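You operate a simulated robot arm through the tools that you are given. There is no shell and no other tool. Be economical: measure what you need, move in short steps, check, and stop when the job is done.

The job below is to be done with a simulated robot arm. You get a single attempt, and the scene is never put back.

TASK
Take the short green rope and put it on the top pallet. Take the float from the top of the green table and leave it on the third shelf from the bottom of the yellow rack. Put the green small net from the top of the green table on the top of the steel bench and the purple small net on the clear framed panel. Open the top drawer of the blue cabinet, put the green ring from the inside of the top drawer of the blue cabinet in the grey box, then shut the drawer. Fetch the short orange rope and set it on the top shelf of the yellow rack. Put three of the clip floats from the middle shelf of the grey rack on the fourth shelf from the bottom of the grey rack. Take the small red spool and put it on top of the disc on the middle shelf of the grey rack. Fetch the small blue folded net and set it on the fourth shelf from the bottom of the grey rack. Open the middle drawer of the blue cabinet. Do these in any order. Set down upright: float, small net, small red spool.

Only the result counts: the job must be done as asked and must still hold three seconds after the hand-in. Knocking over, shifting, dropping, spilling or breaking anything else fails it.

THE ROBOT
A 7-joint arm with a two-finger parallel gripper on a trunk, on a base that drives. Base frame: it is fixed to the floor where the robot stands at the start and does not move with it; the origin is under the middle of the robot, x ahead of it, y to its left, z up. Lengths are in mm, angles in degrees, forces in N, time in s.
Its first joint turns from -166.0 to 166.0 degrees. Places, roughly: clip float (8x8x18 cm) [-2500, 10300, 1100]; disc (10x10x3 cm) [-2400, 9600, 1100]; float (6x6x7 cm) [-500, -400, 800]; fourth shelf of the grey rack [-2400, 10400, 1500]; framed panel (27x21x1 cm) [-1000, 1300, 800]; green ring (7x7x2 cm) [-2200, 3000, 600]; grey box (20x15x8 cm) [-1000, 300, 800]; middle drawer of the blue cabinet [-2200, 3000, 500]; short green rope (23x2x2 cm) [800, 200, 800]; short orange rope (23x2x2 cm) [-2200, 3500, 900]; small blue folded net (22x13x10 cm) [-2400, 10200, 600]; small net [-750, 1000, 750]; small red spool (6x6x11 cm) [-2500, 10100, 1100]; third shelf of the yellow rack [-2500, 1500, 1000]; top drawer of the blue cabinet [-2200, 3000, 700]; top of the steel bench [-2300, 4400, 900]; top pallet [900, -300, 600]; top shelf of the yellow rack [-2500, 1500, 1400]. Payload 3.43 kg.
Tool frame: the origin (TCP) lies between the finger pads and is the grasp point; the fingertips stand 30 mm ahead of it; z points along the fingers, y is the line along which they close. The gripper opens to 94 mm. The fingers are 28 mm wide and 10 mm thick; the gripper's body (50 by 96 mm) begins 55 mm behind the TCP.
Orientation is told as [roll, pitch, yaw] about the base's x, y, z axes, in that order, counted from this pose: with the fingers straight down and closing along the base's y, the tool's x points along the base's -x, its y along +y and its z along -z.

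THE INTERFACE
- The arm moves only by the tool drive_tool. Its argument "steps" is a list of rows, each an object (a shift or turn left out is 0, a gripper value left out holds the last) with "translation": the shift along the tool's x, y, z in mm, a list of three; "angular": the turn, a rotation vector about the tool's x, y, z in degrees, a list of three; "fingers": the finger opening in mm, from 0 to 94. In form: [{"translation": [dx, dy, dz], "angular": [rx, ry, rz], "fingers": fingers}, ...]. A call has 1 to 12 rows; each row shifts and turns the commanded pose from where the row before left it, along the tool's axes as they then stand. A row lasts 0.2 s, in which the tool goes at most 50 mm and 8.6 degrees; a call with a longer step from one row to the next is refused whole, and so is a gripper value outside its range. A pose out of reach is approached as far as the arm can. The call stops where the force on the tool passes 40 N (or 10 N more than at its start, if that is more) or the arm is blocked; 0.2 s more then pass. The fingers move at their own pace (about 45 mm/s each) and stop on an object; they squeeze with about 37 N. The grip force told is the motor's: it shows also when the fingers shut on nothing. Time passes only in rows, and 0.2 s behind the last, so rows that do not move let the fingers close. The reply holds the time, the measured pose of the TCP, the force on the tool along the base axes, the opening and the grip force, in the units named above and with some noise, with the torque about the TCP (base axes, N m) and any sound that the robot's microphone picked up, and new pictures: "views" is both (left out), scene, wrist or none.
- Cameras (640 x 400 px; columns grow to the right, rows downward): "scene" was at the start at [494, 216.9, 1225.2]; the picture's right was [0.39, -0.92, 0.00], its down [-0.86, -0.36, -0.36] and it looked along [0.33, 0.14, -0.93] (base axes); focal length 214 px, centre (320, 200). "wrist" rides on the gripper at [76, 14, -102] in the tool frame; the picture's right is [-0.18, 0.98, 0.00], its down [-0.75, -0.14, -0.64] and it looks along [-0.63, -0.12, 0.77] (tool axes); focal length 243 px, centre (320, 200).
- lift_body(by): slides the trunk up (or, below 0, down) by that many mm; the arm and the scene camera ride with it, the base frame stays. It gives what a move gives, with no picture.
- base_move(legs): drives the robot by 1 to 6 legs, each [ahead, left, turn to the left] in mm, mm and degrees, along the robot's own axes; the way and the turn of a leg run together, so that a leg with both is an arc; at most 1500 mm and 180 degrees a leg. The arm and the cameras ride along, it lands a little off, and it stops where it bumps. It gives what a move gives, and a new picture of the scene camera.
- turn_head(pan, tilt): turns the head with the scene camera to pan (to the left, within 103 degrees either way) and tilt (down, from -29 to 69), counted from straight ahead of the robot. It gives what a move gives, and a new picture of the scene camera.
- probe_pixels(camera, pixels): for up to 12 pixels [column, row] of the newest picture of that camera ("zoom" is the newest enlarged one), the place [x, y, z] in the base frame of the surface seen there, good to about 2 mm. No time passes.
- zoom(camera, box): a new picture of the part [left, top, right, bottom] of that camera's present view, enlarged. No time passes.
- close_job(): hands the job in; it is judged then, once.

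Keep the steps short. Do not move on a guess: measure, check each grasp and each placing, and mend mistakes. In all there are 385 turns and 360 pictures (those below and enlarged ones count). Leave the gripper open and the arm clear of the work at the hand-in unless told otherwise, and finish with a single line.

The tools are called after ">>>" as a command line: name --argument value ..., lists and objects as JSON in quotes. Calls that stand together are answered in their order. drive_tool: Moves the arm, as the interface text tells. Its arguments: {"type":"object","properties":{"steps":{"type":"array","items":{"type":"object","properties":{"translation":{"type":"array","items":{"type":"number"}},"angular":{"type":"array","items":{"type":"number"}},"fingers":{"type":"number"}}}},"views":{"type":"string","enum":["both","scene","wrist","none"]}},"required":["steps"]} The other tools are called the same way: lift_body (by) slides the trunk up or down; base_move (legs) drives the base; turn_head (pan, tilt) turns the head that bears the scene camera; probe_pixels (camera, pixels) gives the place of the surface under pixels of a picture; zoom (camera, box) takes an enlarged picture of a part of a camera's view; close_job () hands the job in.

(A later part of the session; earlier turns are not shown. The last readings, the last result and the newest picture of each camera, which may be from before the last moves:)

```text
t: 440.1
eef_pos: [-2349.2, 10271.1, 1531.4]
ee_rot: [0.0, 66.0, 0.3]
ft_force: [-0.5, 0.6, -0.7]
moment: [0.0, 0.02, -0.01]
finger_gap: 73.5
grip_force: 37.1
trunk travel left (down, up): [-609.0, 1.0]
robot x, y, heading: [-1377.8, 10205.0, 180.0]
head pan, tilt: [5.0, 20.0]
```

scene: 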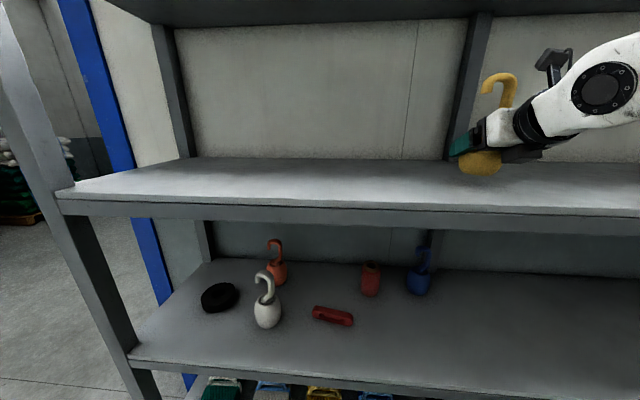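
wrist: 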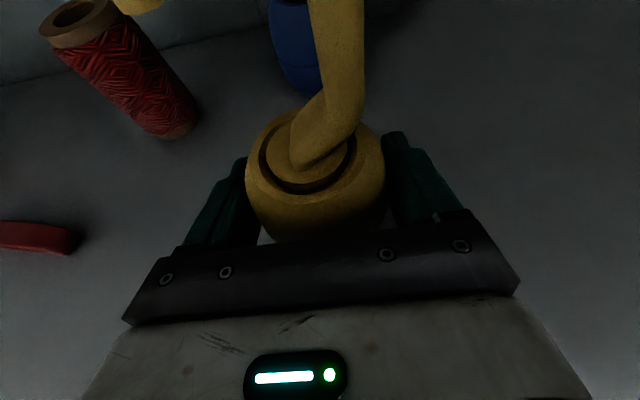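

Over the shelf. I lower 20 mm, then creep until contact.

>>> drive_tool --steps '[{"translation": [-18, 0, 8]}, {"translation": [-2.3, 0, 1]}, {"translation": [-1.4, 0, 0.6]}, {"translation": [-0.9, 0, 0.4]}]' --views "wrist"

```text
t: 441.1
eef_pos: [-2349.8, 10271.7, 1508.5]
ee_rot: [0.1, 66.1, 0.3]
ft_force: [-2.2, 1.0, 6.5]
moment: [0.15, -0.05, 0.03]
finger_gap: 73.3
grip_force: 37.1
trunk travel left (down, up): [-609.0, 1.0]
robot x, y, heading: [-1378.2, 10201.3, 179.8]
head pan, tilt: [5.0, 20.0]
```

wrist: 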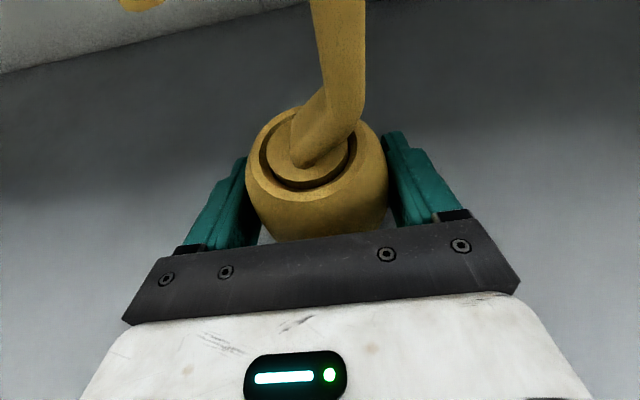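

Contact (6.5 N). I open and back out along the tool axis.

>>> drive_tool --steps '[{"fingers": 85}, {"fingers": 94}, {"fingers": 94}, {"translation": [0, 0, -30]}, {"translation": [0, 0, -40]}, {"translation": [0, 0, -40]}]' --views "both"

```text
t: 442.5
eef_pos: [-2247.2, 10273.0, 1549.8]
ee_rot: [0.0, 66.0, 0.3]
ft_force: [-0.2, -0.3, 0.0]
moment: [0.0, 0.0, 0.0]
finger_gap: 93.8
grip_force: 0.1
trunk travel left (down, up): [-609.0, 1.0]
robot x, y, heading: [-1379.4, 10198.0, 179.7]
head pan, tilt: [5.0, 20.0]
```

scene: 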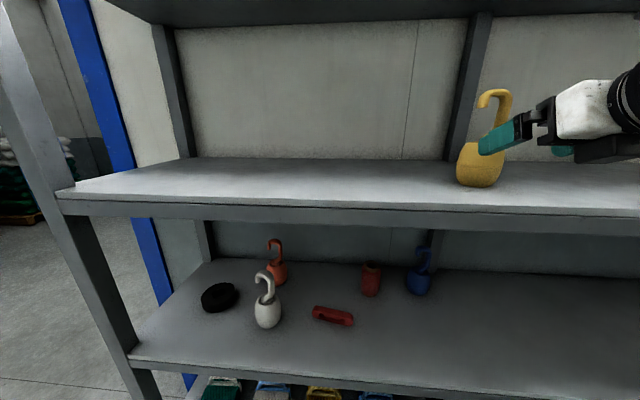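
wrist: 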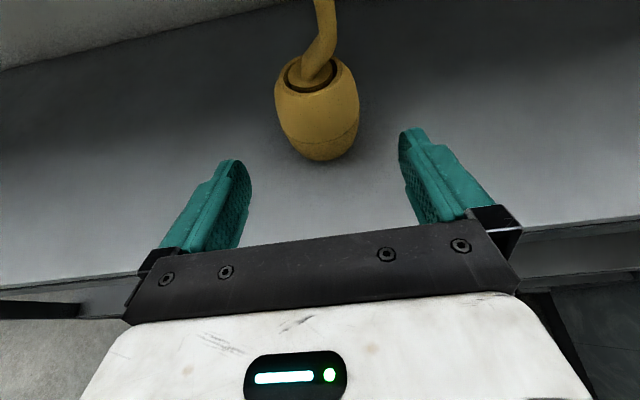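

The yellow float stands on the fourth shelf. I back out, come down again, and go for the blue one behind.

>>> base_move --legs '[[-250, 0, 0]]'

>>> drive_tool --steps '[{"translation": [-41, 0, 18]}, {"translation": [-41, 0, 18]}, {"translation": [-41, 0, 18]}, {"translation": [-41, 0, 18]}, {"translation": [-41, 0, 18]}, {"translation": [-41, 0, 18]}, {"translation": [-41, 0, 18]}, {"translation": [-30, 0, 13]}]' --views "none"

>>> lift_body --by -70

```text
t: 444.3
eef_pos: [-2000.0, 10269.6, 1550.8]
ee_rot: [0.0, 65.9, 0.4]
ft_force: [-0.4, -0.7, -0.6]
moment: [0.04, -0.01, -0.02]
finger_gap: 93.9
grip_force: 0.0
trunk travel left (down, up): [-609.0, 1.0]
robot x, y, heading: [-1132.9, 10202.9, 179.8]
head pan, tilt: [5.0, 20.0]
```

scene: 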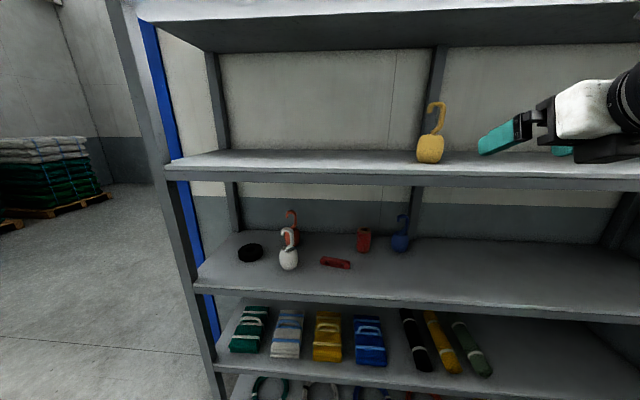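

```text
t: 446.1
eef_pos: [-1994.2, 10267.7, 1201.4]
ee_rot: [0.1, 66.0, 0.5]
ft_force: [0.0, 0.2, -0.5]
moment: [-0.02, -0.02, -0.03]
finger_gap: 93.9
grip_force: 0.1
trunk travel left (down, up): [-609.0, 1.0]
robot x, y, heading: [-1132.0, 10200.1, 180.0]
head pan, tilt: [5.0, 20.0]
```

```text
t: 447.1
eef_pos: [-1995.6, 10267.2, 1131.4]
ee_rot: [-0.1, 66.0, 0.4]
ft_force: [0.4, 0.2, 0.1]
moment: [0.01, 0.0, -0.01]
finger_gap: 93.9
grip_force: 0.1
trunk travel left (down, up): [-539.0, 71.0]
robot x, y, heading: [-1136.7, 10199.7, 180.0]
head pan, tilt: [5.0, 20.0]
```

I drive ahead 420 mm toward the blue float.

>>> base_move --legs '[[420, 0, 0]]'

>>> zoom --camera "wrist" --box '[0, 0, 640, 400]'

```text
t: 449.7
eef_pos: [-2405.5, 10278.0, 1129.9]
ee_rot: [-0.1, 65.9, -0.2]
ft_force: [0.4, 0.4, 0.2]
moment: [0.04, 0.01, 0.03]
finger_gap: 94.1
grip_force: 0.1
trunk travel left (down, up): [-539.0, 71.0]
robot x, y, heading: [-1546.8, 10203.3, 179.5]
head pan, tilt: [5.0, 20.0]
```

scene: 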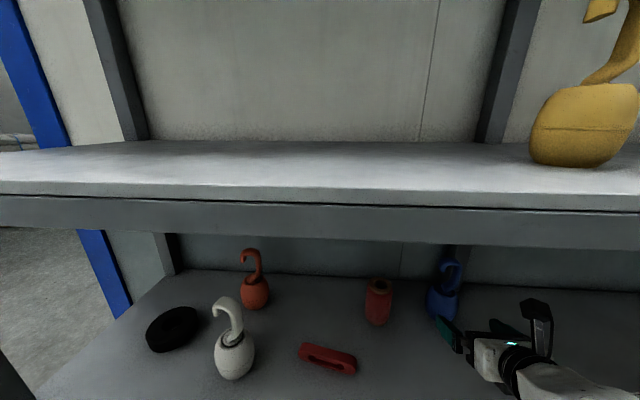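

```text
1.00 times, centred on (320, 200) of wrist (not enlarged: the box is as wide or as high as the picture)
```

zoom: 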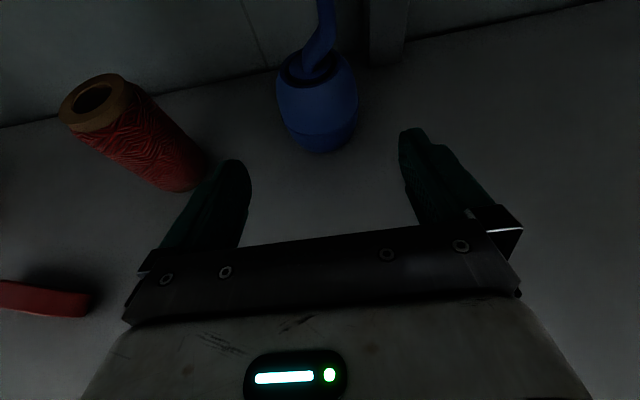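

Blue is nearly centred (column 317). I probe it for its depth.

>>> probe_pixels --camera "wrist" --pixels '[[280, 100], [355, 95], [317, 100], [317, 135], [170, 160], [190, 185]]'

```text
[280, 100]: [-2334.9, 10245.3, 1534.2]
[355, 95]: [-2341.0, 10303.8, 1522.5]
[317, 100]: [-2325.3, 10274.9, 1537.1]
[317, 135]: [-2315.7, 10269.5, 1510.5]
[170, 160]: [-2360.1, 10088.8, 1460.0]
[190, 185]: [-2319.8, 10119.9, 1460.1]
```

>>> probe_pixels --camera "zoom" --pixels '[[280, 100], [355, 95], [317, 100], [317, 135], [170, 160], [190, 185]]'

```text
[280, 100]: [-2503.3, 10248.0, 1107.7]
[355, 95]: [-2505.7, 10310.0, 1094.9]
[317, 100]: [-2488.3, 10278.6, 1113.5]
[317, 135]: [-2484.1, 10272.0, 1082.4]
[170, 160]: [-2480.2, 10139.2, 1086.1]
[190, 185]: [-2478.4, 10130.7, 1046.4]
```

Blue's axis: (-2521,10278). I advance 123 mm in steps.

>>> drive_tool --steps '[{"translation": [7.7, 0, 30]}, {"translation": [0, 0, 33]}, {"translation": [0, 0, 30]}]' --views "wrist"

```text
t: 450.5
eef_pos: [-2493.2, 10276.8, 1100.0]
ee_rot: [0.1, 66.0, -0.1]
ft_force: [-0.5, -0.2, 0.1]
moment: [0.02, -0.01, -0.03]
finger_gap: 93.7
grip_force: 0.1
trunk travel left (down, up): [-539.0, 71.0]
robot x, y, heading: [-1545.9, 10206.7, 179.3]
head pan, tilt: [5.0, 20.0]
```

wrist: 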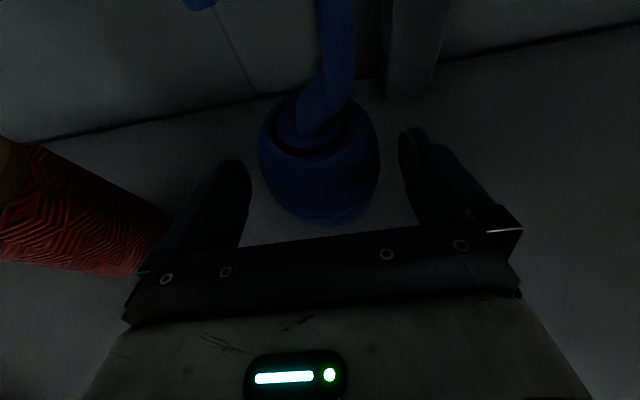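

>>> drive_tool --steps '[{"translation": [0, 0, 16]}, {"translation": [0, 0, 14]}, {"fingers": 0}, {"fingers": 0}, {"fingers": 0}, {"translation": [3.5, 0, -1.5]}, {"translation": [18, 0, -8]}, {"translation": [18, 0, -8]}]' --views "wrist"

```text
t: 452.3
eef_pos: [-2520.0, 10277.7, 1133.5]
ee_rot: [0.0, 65.9, -0.2]
ft_force: [-0.1, 0.5, -0.4]
moment: [0.01, 0.02, -0.04]
finger_gap: 73.5
grip_force: 37.0
trunk travel left (down, up): [-539.0, 71.0]
robot x, y, heading: [-1538.2, 10205.7, 179.3]
head pan, tilt: [5.0, 20.0]
```

wrist: 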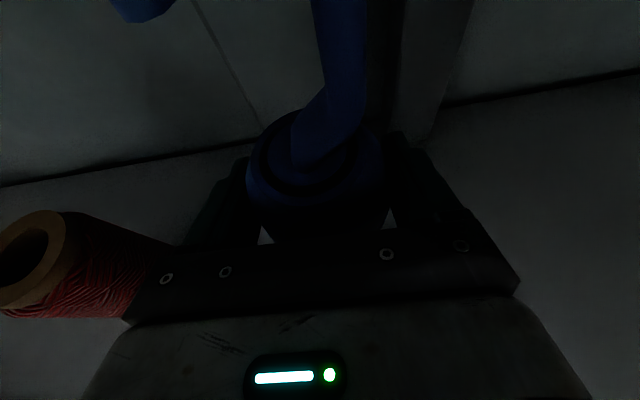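

Held (73.5 mm). I back out 470 mm, raise the trunk and hand, and shift 150 mm left.

>>> base_move --legs '[[-470, 0, 0], [0, 150, 0.7]]'

>>> lift_body --by 70

>>> drive_tool --steps '[{"translation": [41, 0, -18]}, {"translation": [41, 0, -18]}, {"translation": [41, 0, -18]}, {"translation": [41, 0, -18]}, {"translation": [41, 0, -18]}, {"translation": [41, 0, -18]}, {"translation": [41, 0, -18]}, {"translation": [18, 0, -8]}]' --views "none"

```text
t: 456.1
eef_pos: [-2049.7, 10109.6, 1133.6]
ee_rot: [0.1, 65.9, 0.6]
ft_force: [-0.4, -0.4, -1.3]
moment: [-0.01, -0.04, -0.03]
finger_gap: 73.4
grip_force: 36.6
trunk travel left (down, up): [-539.0, 71.0]
robot x, y, heading: [-1069.7, 10048.4, -179.9]
head pan, tilt: [5.0, 20.0]
```

scene: 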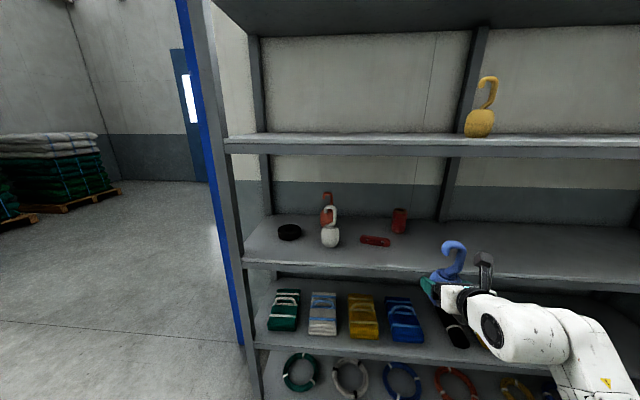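

```text
t: 457.2
eef_pos: [-2049.9, 10110.8, 1202.4]
ee_rot: [0.0, 66.0, 0.6]
ft_force: [0.1, -0.1, -1.4]
moment: [-0.01, 0.02, 0.0]
finger_gap: 73.7
grip_force: 37.3
trunk travel left (down, up): [-609.0, 1.0]
robot x, y, heading: [-1072.1, 10050.6, -179.9]
head pan, tilt: [5.0, 20.0]
```

```text
t: 459.0
eef_pos: [-2049.9, 10113.0, 1534.6]
ee_rot: [-0.1, 65.8, 0.5]
ft_force: [0.1, 0.3, -1.2]
moment: [0.0, 0.0, 0.02]
finger_gap: 73.4
grip_force: 36.7
trunk travel left (down, up): [-609.0, 1.0]
robot x, y, heading: [-1073.8, 10048.8, -179.7]
head pan, tilt: [5.0, 20.0]
```

Now ahead 300 mm and lower to the shelf.

>>> base_move --legs '[[300, 0, 0]]'

>>> drive_tool --steps '[{"translation": [-19, 0, 8.5]}, {"translation": [-2.3, 0, 1]}, {"translation": [-1.4, 0, 0.6]}, {"translation": [-1.4, 0, 0.6]}]' --views "wrist"

```text
t: 461.0
eef_pos: [-2349.5, 10115.4, 1535.5]
ee_rot: [0.0, 66.0, 0.5]
ft_force: [0.6, -0.6, -2.2]
moment: [-0.01, -0.01, 0.01]
finger_gap: 73.2
grip_force: 37.2
trunk travel left (down, up): [-609.0, 1.0]
robot x, y, heading: [-1369.9, 10049.8, -179.8]
head pan, tilt: [5.0, 20.0]
```

scene: 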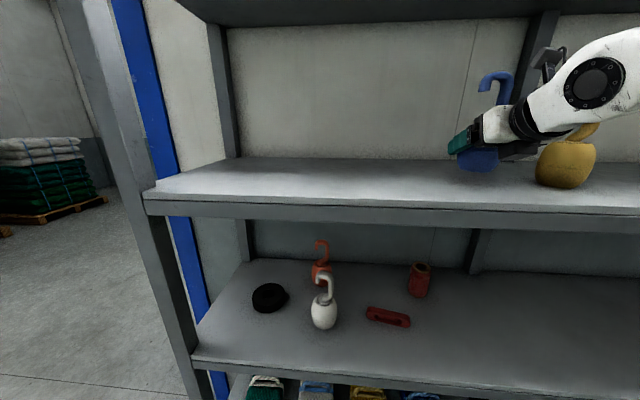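

```text
t: 462.0
eef_pos: [-2348.0, 10114.3, 1509.0]
ee_rot: [0.0, 65.9, 0.5]
ft_force: [-0.6, -1.3, -1.2]
moment: [0.03, 0.01, 0.0]
finger_gap: 73.4
grip_force: 36.9
trunk travel left (down, up): [-609.0, 1.0]
robot x, y, heading: [-1370.0, 10049.2, -179.9]
head pan, tilt: [5.0, 20.0]
```

wrist: 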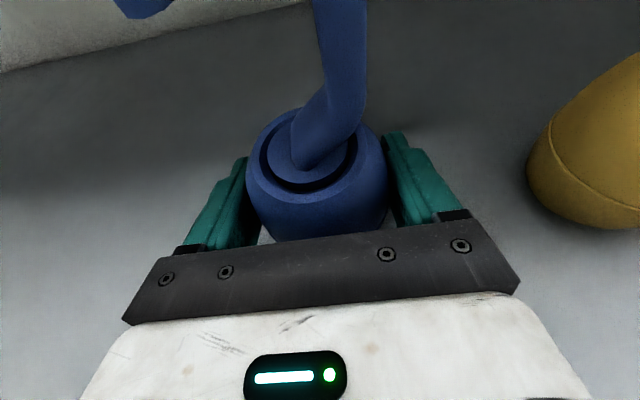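

Not yet in contact; I creep 2 mm more, then open and back out.

>>> drive_tool --steps '[{"translation": [-0.9, 0, 0.4]}, {"translation": [-0.9, 0, 0.4]}, {"fingers": 85}, {"fingers": 94}, {"fingers": 94}, {"translation": [0, 0, -30]}, {"translation": [0, 0, -40]}, {"translation": [0, 0, -40]}]' --views "wrist"

```text
t: 463.8
eef_pos: [-2246.7, 10116.2, 1549.2]
ee_rot: [0.1, 65.9, 0.5]
ft_force: [0.2, 0.6, -0.1]
moment: [0.03, -0.01, -0.02]
finger_gap: 94.2
grip_force: 0.1
trunk travel left (down, up): [-609.0, 1.0]
robot x, y, heading: [-1368.7, 10048.8, -179.9]
head pan, tilt: [5.0, 20.0]
```

wrist: 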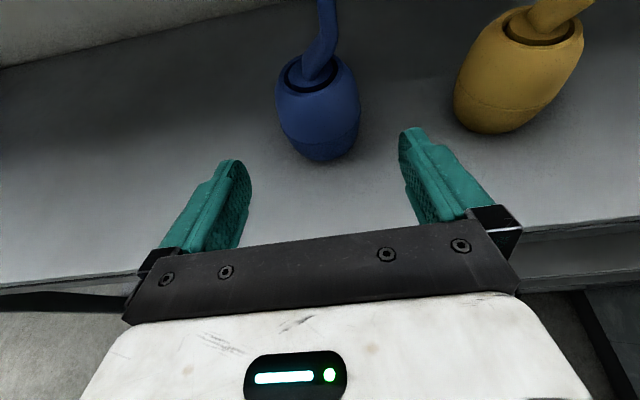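

Blue stands on the fourth shelf. Next the red spool, which is in this same column: I back out, come down and go in.

>>> base_move --legs '[[-250, 0, 0]]'

>>> drive_tool --steps '[{"translation": [-41, 0, 18], "fingers": 90}, {"translation": [-41, 0, 18]}, {"translation": [-41, 0, 18]}, {"translation": [-41, 0, 18]}, {"translation": [-41, 0, 18]}, {"translation": [-41, 0, 18]}, {"translation": [-41, 0, 18]}, {"translation": [-23, 0, 10]}]' --views "none"

>>> lift_body --by -70

>>> base_move --legs '[[380, 0, 0]]'

>>> zoom --camera "wrist" --box '[0, 0, 640, 400]'

```text
t: 465.6
eef_pos: [-2002.4, 10123.4, 1547.6]
ee_rot: [-0.1, 66.1, 0.0]
ft_force: [-1.2, 1.1, -1.0]
moment: [-0.01, 0.0, 0.01]
finger_gap: 93.9
grip_force: 0.2
trunk travel left (down, up): [-609.0, 1.0]
robot x, y, heading: [-1125.5, 10046.2, 179.9]
head pan, tilt: [5.0, 20.0]
```

scene: 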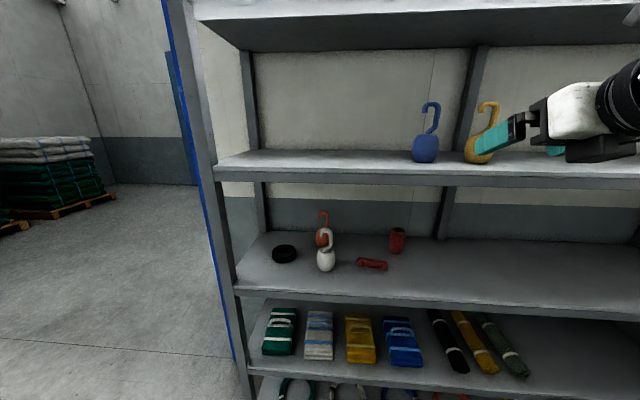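

```text
t: 467.4
eef_pos: [-1997.9, 10123.9, 1209.6]
ee_rot: [0.1, 66.0, 0.1]
ft_force: [0.8, 0.2, -0.1]
moment: [0.06, 0.03, 0.0]
finger_gap: 90.1
grip_force: 0.1
trunk travel left (down, up): [-609.0, 1.0]
robot x, y, heading: [-1125.6, 10047.8, 179.7]
head pan, tilt: [5.0, 20.0]
```

```text
t: 468.5
eef_pos: [-1998.1, 10123.1, 1139.2]
ee_rot: [0.0, 66.0, 0.0]
ft_force: [-1.8, 0.1, -0.3]
moment: [-0.02, 0.03, -0.01]
finger_gap: 90.2
grip_force: 0.0
trunk travel left (down, up): [-539.0, 71.0]
robot x, y, heading: [-1124.9, 10048.4, 179.3]
head pan, tilt: [5.0, 20.0]
```

```text
t: 470.9
eef_pos: [-2372.9, 10126.0, 1140.8]
ee_rot: [0.0, 66.0, 0.1]
ft_force: [0.9, -0.7, 0.1]
moment: [-0.02, 0.0, 0.0]
finger_gap: 89.9
grip_force: 0.0
trunk travel left (down, up): [-539.0, 71.0]
robot x, y, heading: [-1501.4, 10050.1, 179.7]
head pan, tilt: [5.0, 20.0]
```

scene: 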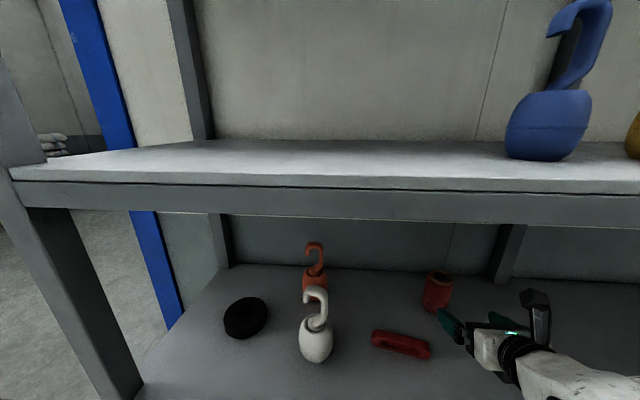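

```text
1.00 times, centred on (320, 200) of wrist (not enlarged: the box is as wide or as high as the picture)
```

zoom: 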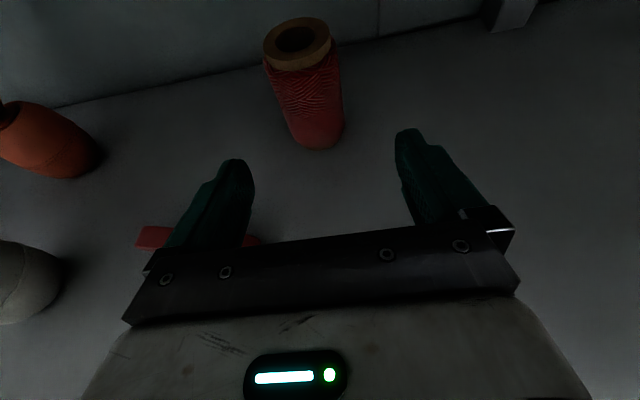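

>>> probe_pixels --camera "zoom" --pixels '[[268, 75], [335, 75], [290, 110], [340, 110], [318, 130], [300, 52], [256, 240], [150, 237], [325, 62]]'

>>> probe_pixels --camera "scene" --pixels '[[375, 340], [400, 345], [428, 352], [245, 310], [245, 335], [230, 320], [265, 318], [245, 300], [438, 278], [438, 305]]'

```text
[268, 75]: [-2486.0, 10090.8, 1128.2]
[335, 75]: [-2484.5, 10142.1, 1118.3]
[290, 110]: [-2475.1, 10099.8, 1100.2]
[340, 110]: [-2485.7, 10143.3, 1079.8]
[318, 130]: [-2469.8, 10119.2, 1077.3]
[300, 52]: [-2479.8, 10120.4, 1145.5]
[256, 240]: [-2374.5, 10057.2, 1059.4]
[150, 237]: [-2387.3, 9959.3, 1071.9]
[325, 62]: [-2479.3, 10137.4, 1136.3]
```

```text
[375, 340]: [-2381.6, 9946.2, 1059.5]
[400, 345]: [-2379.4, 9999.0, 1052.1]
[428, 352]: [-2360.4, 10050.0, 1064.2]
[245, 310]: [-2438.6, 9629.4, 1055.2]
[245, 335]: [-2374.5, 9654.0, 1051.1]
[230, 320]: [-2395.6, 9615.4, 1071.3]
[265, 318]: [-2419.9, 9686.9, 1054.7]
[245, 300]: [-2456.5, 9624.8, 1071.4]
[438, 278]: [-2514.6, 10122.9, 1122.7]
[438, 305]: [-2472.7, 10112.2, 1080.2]
```

Spool axis: (-2497,10118), 1040–1148. The red clip beside ends at y 10057, so I narrow the opening to 76, shift -8 and advance.

>>> drive_tool --steps '[{"translation": [8.4, -8, 10], "fingers": 76}, {"translation": [0, 0, 35]}, {"translation": [0, 0, 35]}]' --views "wrist"

```text
t: 471.6
eef_pos: [-2446.4, 10117.5, 1116.2]
ee_rot: [0.1, 66.0, 0.1]
ft_force: [0.3, -0.1, 0.1]
moment: [-0.01, -0.01, -0.04]
finger_gap: 76.0
grip_force: 0.0
trunk travel left (down, up): [-539.0, 71.0]
robot x, y, heading: [-1501.8, 10050.9, 179.5]
head pan, tilt: [5.0, 20.0]
```

wrist: 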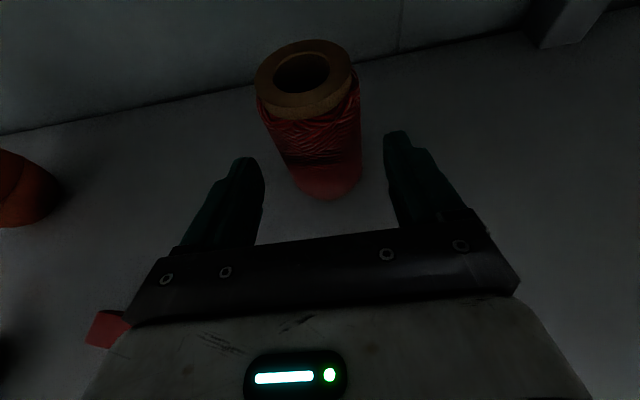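

Aligned. I advance 52 mm and close, then lift.

>>> drive_tool --steps '[{"translation": [0, 0, 27]}, {"translation": [0, 0, 25]}, {"fingers": 0}, {"fingers": 0}, {"fingers": 0}, {"translation": [4.5, 0, -2]}, {"translation": [18, 0, -8]}, {"translation": [18, 0, -8]}]' --views "wrist"

```text
t: 473.4
eef_pos: [-2497.2, 10118.6, 1139.3]
ee_rot: [0.1, 66.0, 0.2]
ft_force: [-0.2, 0.6, -0.4]
moment: [0.01, -0.01, -0.01]
finger_gap: 63.3
grip_force: 36.8
trunk travel left (down, up): [-539.0, 71.0]
robot x, y, heading: [-1503.5, 10051.4, 179.5]
head pan, tilt: [5.0, 20.0]
```

wrist: 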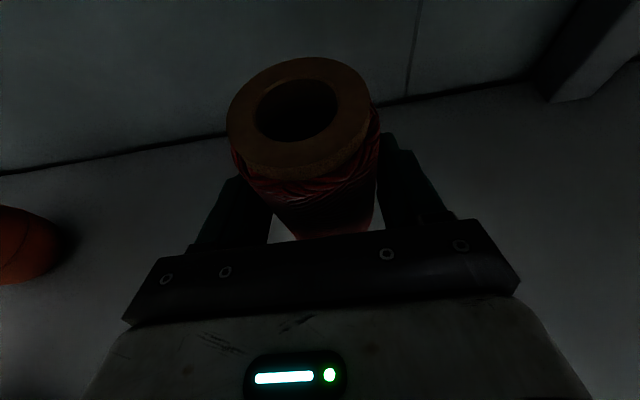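

Held (63.3 mm). I back out 400 mm and shift left to the disc's column.

>>> base_move --legs '[[-400, 0, 0], [0, 472, 0]]'

>>> turn_head --pan 0 --tilt 25

```text
t: 478.3
eef_pos: [-2095.7, 9662.5, 1139.1]
ee_rot: [-0.1, 66.0, -0.2]
ft_force: [0.1, 0.2, -2.1]
moment: [-0.04, -0.03, 0.01]
finger_gap: 63.4
grip_force: 36.9
trunk travel left (down, up): [-539.0, 71.0]
robot x, y, heading: [-1097.4, 9591.4, 179.3]
head pan, tilt: [5.0, 20.0]
```

scene: 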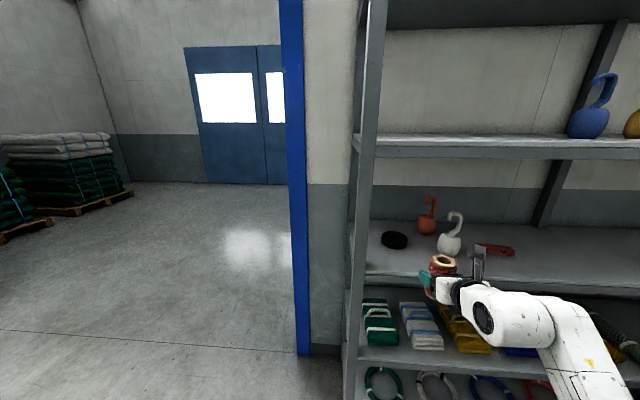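

```text
t: 479.0
eef_pos: [-2094.2, 9660.9, 1137.9]
ee_rot: [0.1, 66.0, -0.2]
ft_force: [0.3, 0.2, -0.7]
moment: [-0.03, -0.01, -0.02]
finger_gap: 63.5
grip_force: 37.5
trunk travel left (down, up): [-539.0, 71.0]
robot x, y, heading: [-1096.4, 9592.0, 179.3]
head pan, tilt: [0.0, 25.0]
```

scene: 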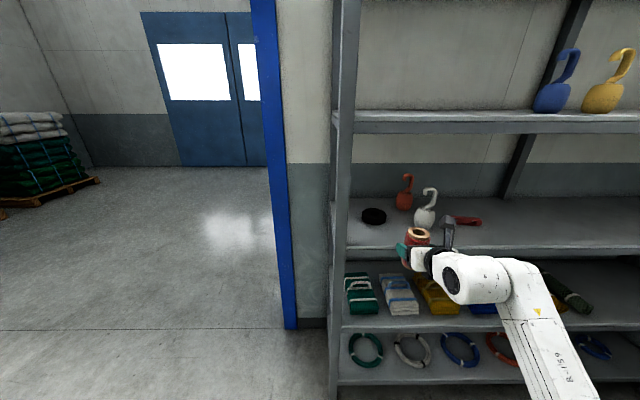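

>>> zoom --camera "scene" --box '[340, 190, 440, 250]'

```text
6.40 times, centred on (390, 220) of scene
```

zoom: 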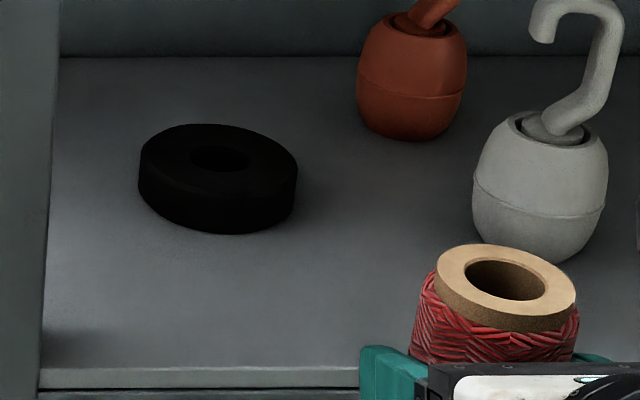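

>>> probe_pixels --camera "zoom" --pixels '[[146, 158], [292, 172], [215, 130], [218, 192], [180, 178], [260, 145], [218, 160], [218, 230], [47, 200], [540, 215], [411, 90]]'

```text
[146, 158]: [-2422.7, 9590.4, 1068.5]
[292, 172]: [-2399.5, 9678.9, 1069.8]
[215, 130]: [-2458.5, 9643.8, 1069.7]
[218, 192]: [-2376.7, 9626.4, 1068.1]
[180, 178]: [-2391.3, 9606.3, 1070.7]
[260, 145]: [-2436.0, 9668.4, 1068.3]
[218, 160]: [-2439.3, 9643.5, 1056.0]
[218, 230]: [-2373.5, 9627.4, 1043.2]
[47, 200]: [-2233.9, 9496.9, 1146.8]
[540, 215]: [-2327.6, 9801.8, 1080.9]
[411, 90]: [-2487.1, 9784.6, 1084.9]
```

Disc: centre (-2415,9635), top z 1070. The spool's underside is now at z 1083. I raise 12 mm, shift y by -26, and drive ahead 270 first.

>>> drive_tool --steps '[{"translation": [11, -26, -5]}]' --views "none"

>>> base_move --legs '[[270, 0, 0.7]]'

```text
t: 479.4
eef_pos: [-2092.5, 9638.9, 1151.2]
ee_rot: [0.0, 65.9, -0.3]
ft_force: [0.9, 1.3, -0.6]
moment: [-0.01, 0.0, 0.02]
finger_gap: 63.4
grip_force: 37.3
trunk travel left (down, up): [-539.0, 71.0]
robot x, y, heading: [-1100.3, 9590.4, 179.6]
head pan, tilt: [0.0, 25.0]
```

```text
t: 481.3
eef_pos: [-2360.3, 9625.9, 1151.9]
ee_rot: [0.0, 65.9, 0.5]
ft_force: [-0.3, 0.3, -1.8]
moment: [0.02, 0.01, -0.04]
finger_gap: 63.3
grip_force: 37.0
trunk travel left (down, up): [-539.0, 71.0]
robot x, y, heading: [-1365.4, 9593.4, -179.7]
head pan, tilt: [0.0, 25.0]
```

scene: 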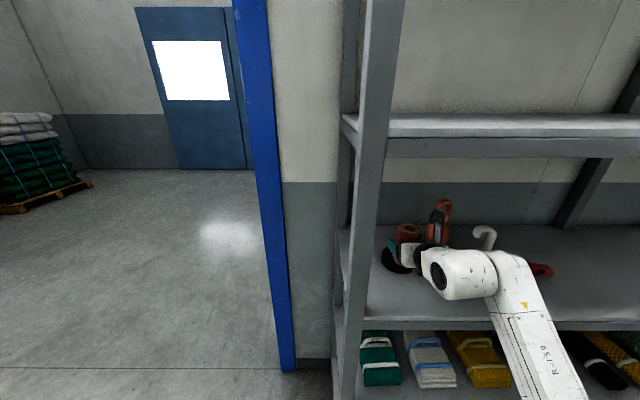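

The forearm passes near the white float; I check the clearance.

>>> probe_pixels --camera "scene" --pixels '[[440, 270], [470, 255], [485, 285], [510, 265], [520, 300], [500, 255], [485, 235], [410, 230], [395, 260], [440, 205]]'

>>> zoom --camera "wrist" --box '[0, 0, 640, 400]'

```text
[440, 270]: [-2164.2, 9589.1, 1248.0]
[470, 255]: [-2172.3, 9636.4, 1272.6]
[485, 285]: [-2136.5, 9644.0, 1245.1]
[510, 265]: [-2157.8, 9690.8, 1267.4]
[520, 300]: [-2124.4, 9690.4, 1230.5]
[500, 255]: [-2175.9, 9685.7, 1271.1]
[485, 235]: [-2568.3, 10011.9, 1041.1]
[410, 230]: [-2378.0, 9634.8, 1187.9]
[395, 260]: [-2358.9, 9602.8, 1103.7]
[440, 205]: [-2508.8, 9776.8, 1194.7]
```

```text
1.00 times, centred on (320, 200) of wrist (not enlarged: the box is as wide or as high as the picture)
```

zoom: 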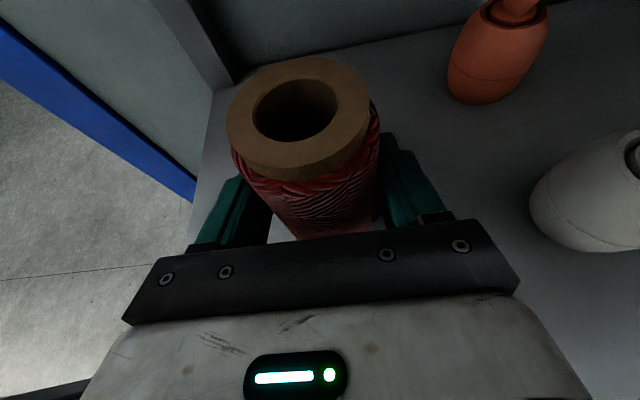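

The wrist stays outside the rack. I move the spool to over the disc's centre (-2415,9635) and lower to z 1130.

>>> drive_tool --steps '[{"translation": [11.2, 4.5, 25.1]}, {"translation": [11.2, 4.5, 25.1]}, {"translation": [-16, 0, 7]}, {"translation": [0, 0, 0]}]' --views "scene"

>>> zoom --camera "scene" --box '[350, 190, 480, 290]'

```text
t: 482.3
eef_pos: [-2416.1, 9633.8, 1135.1]
ee_rot: [-0.1, 66.0, 0.4]
ft_force: [-0.1, 0.0, -0.9]
moment: [0.02, 0.0, 0.0]
finger_gap: 63.4
grip_force: 36.7
trunk travel left (down, up): [-539.0, 71.0]
robot x, y, heading: [-1366.5, 9596.0, -180.2]
head pan, tilt: [0.0, 25.0]
```

scene: 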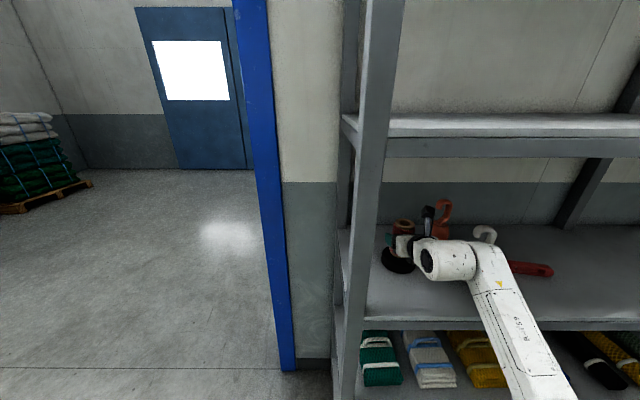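

```text
4.00 times, centred on (415, 240) of scene
```

zoom: 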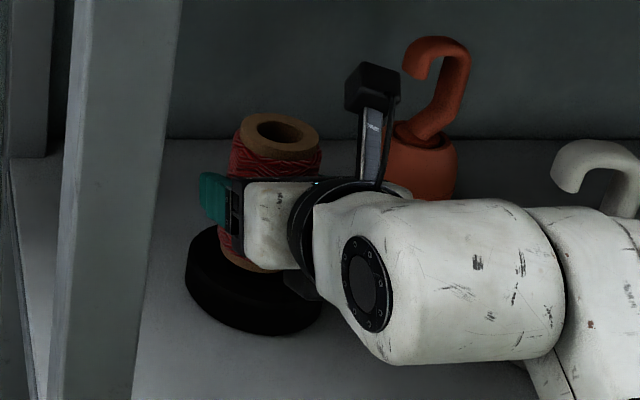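

The spool hangs over the disc. I creep down to contact.

>>> drive_tool --steps '[{"translation": [-4.6, 0, 2]}, {"translation": [-2.3, 0, 1]}, {"translation": [-1.4, 0, 0.6]}, {"translation": [0, 0, 0]}]' --views "none"

```text
t: 483.3
eef_pos: [-2416.3, 9634.8, 1124.9]
ee_rot: [-0.1, 65.9, 0.5]
ft_force: [-1.1, -0.3, -1.2]
moment: [0.0, 0.01, 0.01]
finger_gap: 63.3
grip_force: 37.3
trunk travel left (down, up): [-539.0, 71.0]
robot x, y, heading: [-1366.5, 9593.6, -180.0]
head pan, tilt: [0.0, 25.0]
```

>>> drive_tool --steps '[{"translation": [-0.9, 0, 0.4]}, {"translation": [-0.9, 0, 0.4]}, {"translation": [0, 0, 0]}]' --views "none"

```text
t: 484.1
eef_pos: [-2415.4, 9635.4, 1125.0]
ee_rot: [0.0, 65.9, 0.6]
ft_force: [-1.3, 0.1, 1.4]
moment: [0.04, 0.09, 0.04]
finger_gap: 63.4
grip_force: 37.0
trunk travel left (down, up): [-539.0, 71.0]
robot x, y, heading: [-1366.7, 9584.5, -179.5]
head pan, tilt: [0.0, 25.0]
```

Contact is just made. I open slowly and back out along the axis.

>>> drive_tool --steps '[{"fingers": 68}, {"fingers": 74}, {"fingers": 80}, {"fingers": 80}, {"translation": [0, 0, -20]}, {"translation": [0, 0, -40]}, {"translation": [0, 0, -40]}, {"translation": [0, 0, -30]}]' --views "both"

```text
t: 485.9
eef_pos: [-2296.2, 9637.0, 1176.3]
ee_rot: [0.1, 66.0, 0.5]
ft_force: [0.1, 0.7, -0.6]
moment: [0.02, 0.0, -0.02]
finger_gap: 79.8
grip_force: 0.1
trunk travel left (down, up): [-539.0, 71.0]
robot x, y, heading: [-1365.4, 9591.7, -180.0]
head pan, tilt: [0.0, 25.0]
```

scene: 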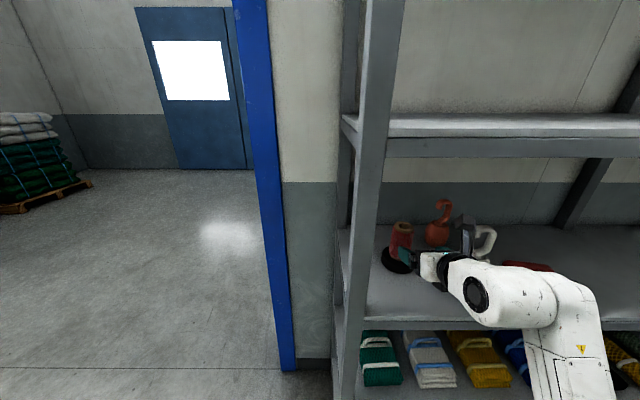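
wrist: 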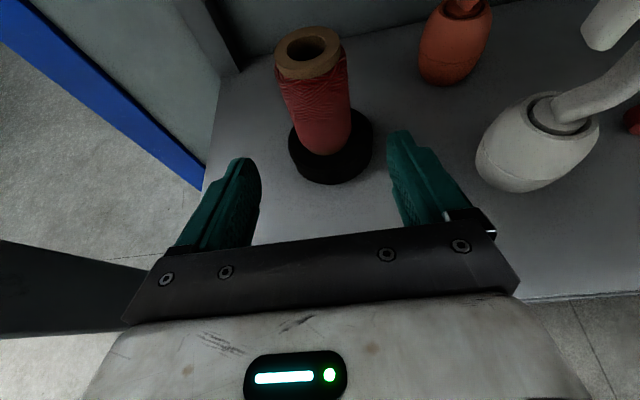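

The spool stands upright on the disc. Now the white clip float: I probe it in the wrist picture.

>>> probe_pixels --camera "wrist" --pixels '[[482, 160], [520, 150], [545, 165], [590, 140], [520, 185], [440, 60], [465, 70]]'

```text
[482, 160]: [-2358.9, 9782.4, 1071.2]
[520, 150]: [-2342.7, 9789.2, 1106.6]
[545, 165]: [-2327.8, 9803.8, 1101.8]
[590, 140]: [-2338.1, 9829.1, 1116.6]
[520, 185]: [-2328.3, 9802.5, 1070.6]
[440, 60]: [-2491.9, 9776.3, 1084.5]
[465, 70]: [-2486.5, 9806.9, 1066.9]
```

White's axis is about (-2363,9818). I back out 130, move right 181.

>>> base_move --legs '[[-130, 0, 0], [0, -181, 0]]'

>>> drive_tool --steps '[{"translation": [-22, 0, 40], "fingers": 94}, {"translation": [-22, 0, 40]}, {"translation": [-20, 0, 20]}]' --views "wrist"

```text
t: 488.3
eef_pos: [-2165.3, 9818.4, 1176.2]
ee_rot: [0.0, 65.8, 0.7]
ft_force: [0.1, 0.8, -0.6]
moment: [0.0, 0.03, 0.0]
finger_gap: 80.1
grip_force: 0.1
trunk travel left (down, up): [-539.0, 71.0]
robot x, y, heading: [-1235.2, 9778.7, -179.7]
head pan, tilt: [0.0, 25.0]
```

scene: 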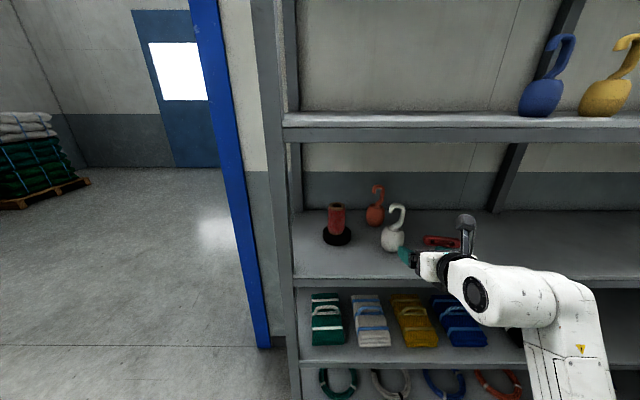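

```text
t: 489.1
eef_pos: [-2230.6, 9817.9, 1079.7]
ee_rot: [0.0, 66.0, 0.5]
ft_force: [0.0, 0.4, 0.3]
moment: [-0.02, -0.01, -0.01]
finger_gap: 94.2
grip_force: 0.0
trunk travel left (down, up): [-539.0, 71.0]
robot x, y, heading: [-1235.0, 9774.9, -179.5]
head pan, tilt: [0.0, 25.0]
```

wrist: 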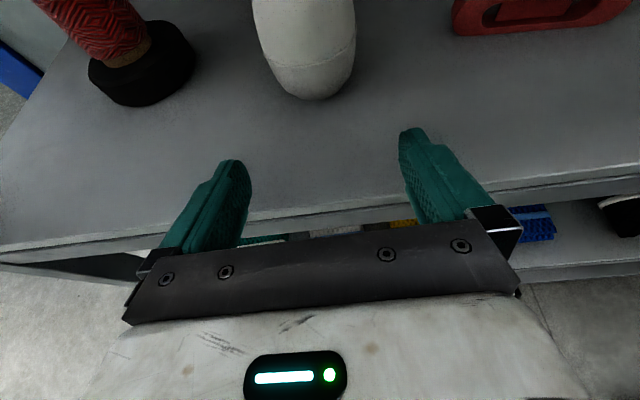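

White sits where expected. I raise onto the approach line, then advance.

>>> drive_tool --steps '[{"translation": [30, 0, -13.5]}, {"translation": [30, 0, -13.5]}, {"translation": [0, 0, 35]}, {"translation": [0, 0, 35]}, {"translation": [0, 0, 35]}]' --views "wrist"

```text
t: 490.3
eef_pos: [-2325.6, 9813.5, 1101.5]
ee_rot: [-0.1, 65.9, 0.5]
ft_force: [-1.0, 0.5, -0.1]
moment: [-0.02, 0.03, -0.02]
finger_gap: 94.0
grip_force: 0.0
trunk travel left (down, up): [-539.0, 71.0]
robot x, y, heading: [-1238.1, 9777.3, -180.0]
head pan, tilt: [0.0, 25.0]
```

wrist: 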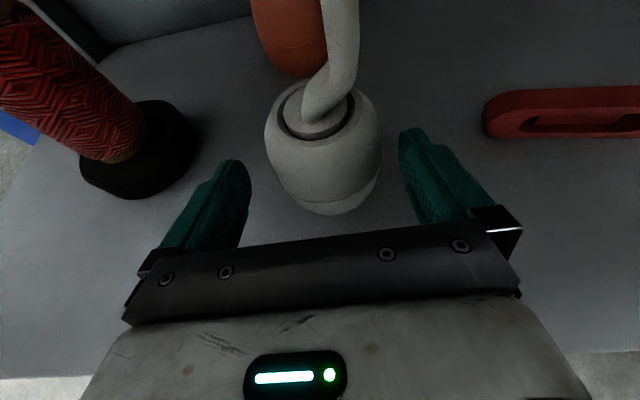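

Centred. I advance 40 mm, close, and lift.

>>> drive_tool --steps '[{"translation": [0, 2, 20]}, {"translation": [0, 0, 20]}, {"fingers": 0}, {"fingers": 0}, {"fingers": 0}, {"translation": [4, 0, -1.8]}, {"translation": [18, 0, -8]}, {"translation": [18, 0, -8]}]' --views "wrist"

```text
t: 492.1
eef_pos: [-2363.2, 9820.5, 1128.3]
ee_rot: [0.1, 65.9, 0.6]
ft_force: [0.2, 0.5, -0.8]
moment: [0.03, 0.0, 0.03]
finger_gap: 73.3
grip_force: 36.5
trunk travel left (down, up): [-539.0, 71.0]
robot x, y, heading: [-1232.5, 9775.3, -179.6]
head pan, tilt: [0.0, 25.0]
```

wrist: 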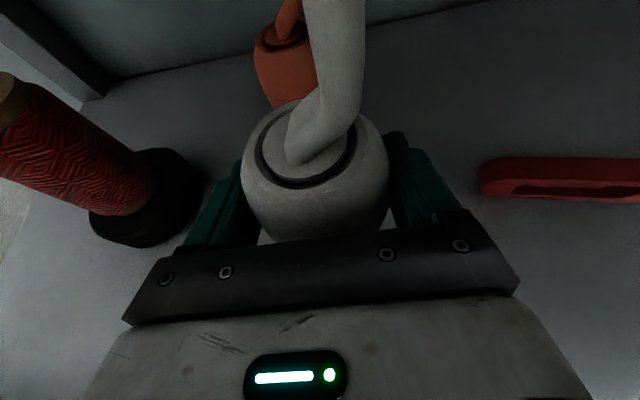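

Held (73.3 mm). I back out, rise, and take it up to the fourth shelf in this column.

>>> base_move --legs '[[-310, 0, 0]]'

>>> lift_body --by 70

>>> drive_tool --steps '[{"translation": [41, 0, -18]}, {"translation": [41, 0, -18]}, {"translation": [41, 0, -18]}, {"translation": [41, 0, -18]}, {"translation": [41, 0, -18]}, {"translation": [41, 0, -18]}, {"translation": [41, 0, -18]}, {"translation": [20, 0, -9]}]' --views "none"

>>> base_move --legs '[[290, 0, 0]]'

```text
t: 494.2
eef_pos: [-2052.0, 9824.8, 1128.2]
ee_rot: [-0.1, 65.9, 0.3]
ft_force: [0.0, 0.1, -2.0]
moment: [-0.02, 0.0, -0.03]
finger_gap: 73.1
grip_force: 37.0
trunk travel left (down, up): [-539.0, 71.0]
robot x, y, heading: [-924.7, 9775.7, 179.8]
head pan, tilt: [0.0, 25.0]
```

scene: 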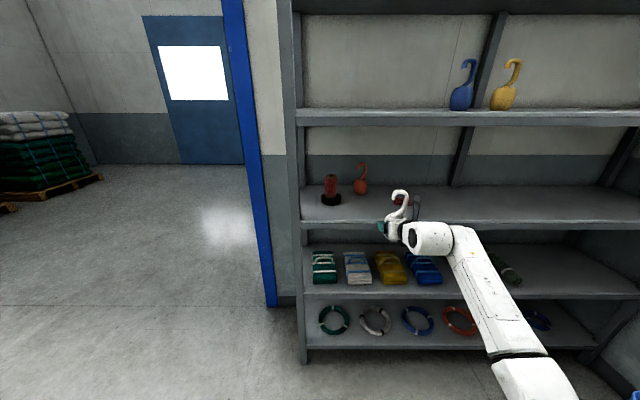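

```text
t: 495.3
eef_pos: [-2050.4, 9825.2, 1198.5]
ee_rot: [0.0, 65.9, 0.4]
ft_force: [-0.4, 0.1, -0.2]
moment: [0.0, 0.02, 0.0]
finger_gap: 73.1
grip_force: 37.1
trunk travel left (down, up): [-609.0, 1.0]
robot x, y, heading: [-923.7, 9778.8, 179.6]
head pan, tilt: [0.0, 25.0]
```

```text
t: 497.1
eef_pos: [-2053.5, 9823.2, 1534.8]
ee_rot: [-0.1, 65.9, 0.4]
ft_force: [0.3, 0.3, -0.9]
moment: [0.02, -0.02, -0.01]
finger_gap: 73.2
grip_force: 36.6
trunk travel left (down, up): [-609.0, 1.0]
robot x, y, heading: [-917.9, 9773.5, 179.7]
head pan, tilt: [0.0, 25.0]
```

```text
t: 499.1
eef_pos: [-2341.6, 9818.5, 1533.5]
ee_rot: [0.0, 65.9, 0.6]
ft_force: [0.1, -0.4, -0.5]
moment: [-0.02, 0.01, -0.02]
finger_gap: 73.0
grip_force: 36.7
trunk travel left (down, up): [-609.0, 1.0]
robot x, y, heading: [-1212.7, 9778.5, -179.7]
head pan, tilt: [0.0, 25.0]
```

scene: 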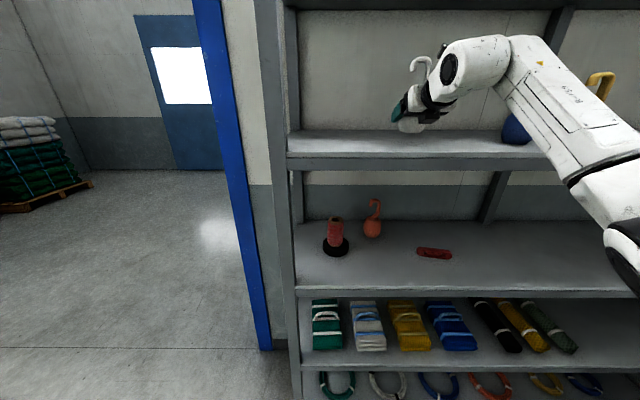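

>>> drive_tool --steps '[{"translation": [-19, 0, 8.5]}, {"translation": [-4, 0, 1.8]}, {"translation": [-1.8, 0, 0.8]}, {"translation": [-0.9, 0, 0.4]}, {"translation": [0, 0, 0]}]' --views "wrist"

```text
t: 500.3
eef_pos: [-2341.5, 9819.8, 1506.0]
ee_rot: [-0.1, 65.9, 0.6]
ft_force: [0.4, -0.1, -1.1]
moment: [0.0, 0.01, 0.03]
finger_gap: 73.0
grip_force: 36.8
trunk travel left (down, up): [-609.0, 1.0]
robot x, y, heading: [-1210.6, 9772.3, -179.9]
head pan, tilt: [0.0, 25.0]
```

wrist: 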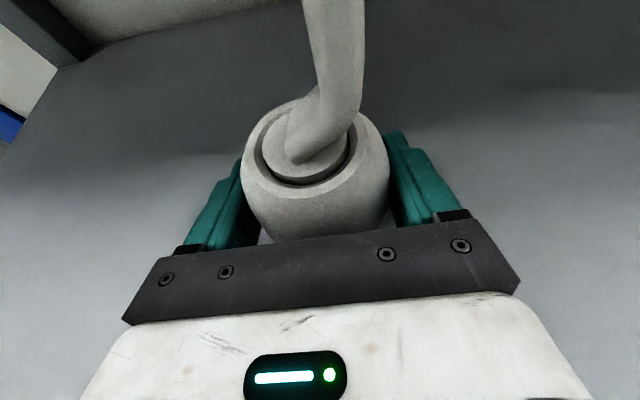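

>>> drive_tool --steps '[{"translation": [-0.9, 0, 0.4]}, {"translation": [-0.9, 0, 0.4]}, {"translation": [0, 0, 0]}]' --views "none"

```text
t: 501.1
eef_pos: [-2342.2, 9818.9, 1504.4]
ee_rot: [-0.1, 65.8, 0.7]
ft_force: [-0.6, 0.1, -0.2]
moment: [-0.02, -0.03, -0.03]
finger_gap: 73.0
grip_force: 36.8
trunk travel left (down, up): [-609.0, 1.0]
robot x, y, heading: [-1212.3, 9773.9, -179.9]
head pan, tilt: [0.0, 25.0]
```

>>> drive_tool --steps '[{"translation": [-0.9, 0, 0.4]}, {"translation": [-0.9, 0, 0.4]}, {"fingers": 85}, {"fingers": 94}, {"fingers": 94}, {"translation": [0, 0, -30]}, {"translation": [0, 0, -40]}, {"translation": [0, 0, -40]}]' --views "both"

```text
t: 502.9
eef_pos: [-2239.9, 9819.2, 1548.7]
ee_rot: [0.1, 65.9, 0.6]
ft_force: [0.0, -0.3, -0.2]
moment: [0.02, -0.02, -0.04]
finger_gap: 94.1
grip_force: 0.0
trunk travel left (down, up): [-609.0, 1.0]
robot x, y, heading: [-1212.3, 9776.4, -180.0]
head pan, tilt: [0.0, 25.0]
```

scene: 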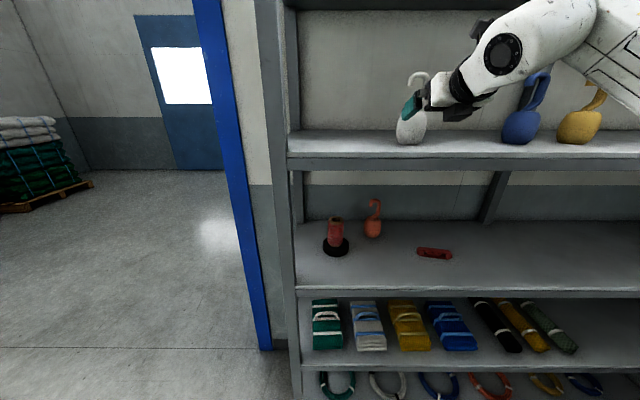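
wrist: 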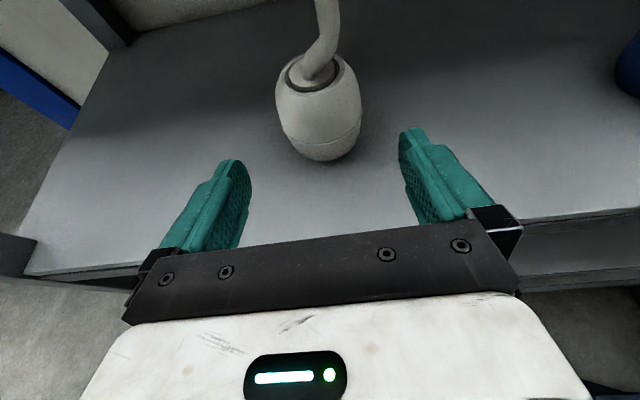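

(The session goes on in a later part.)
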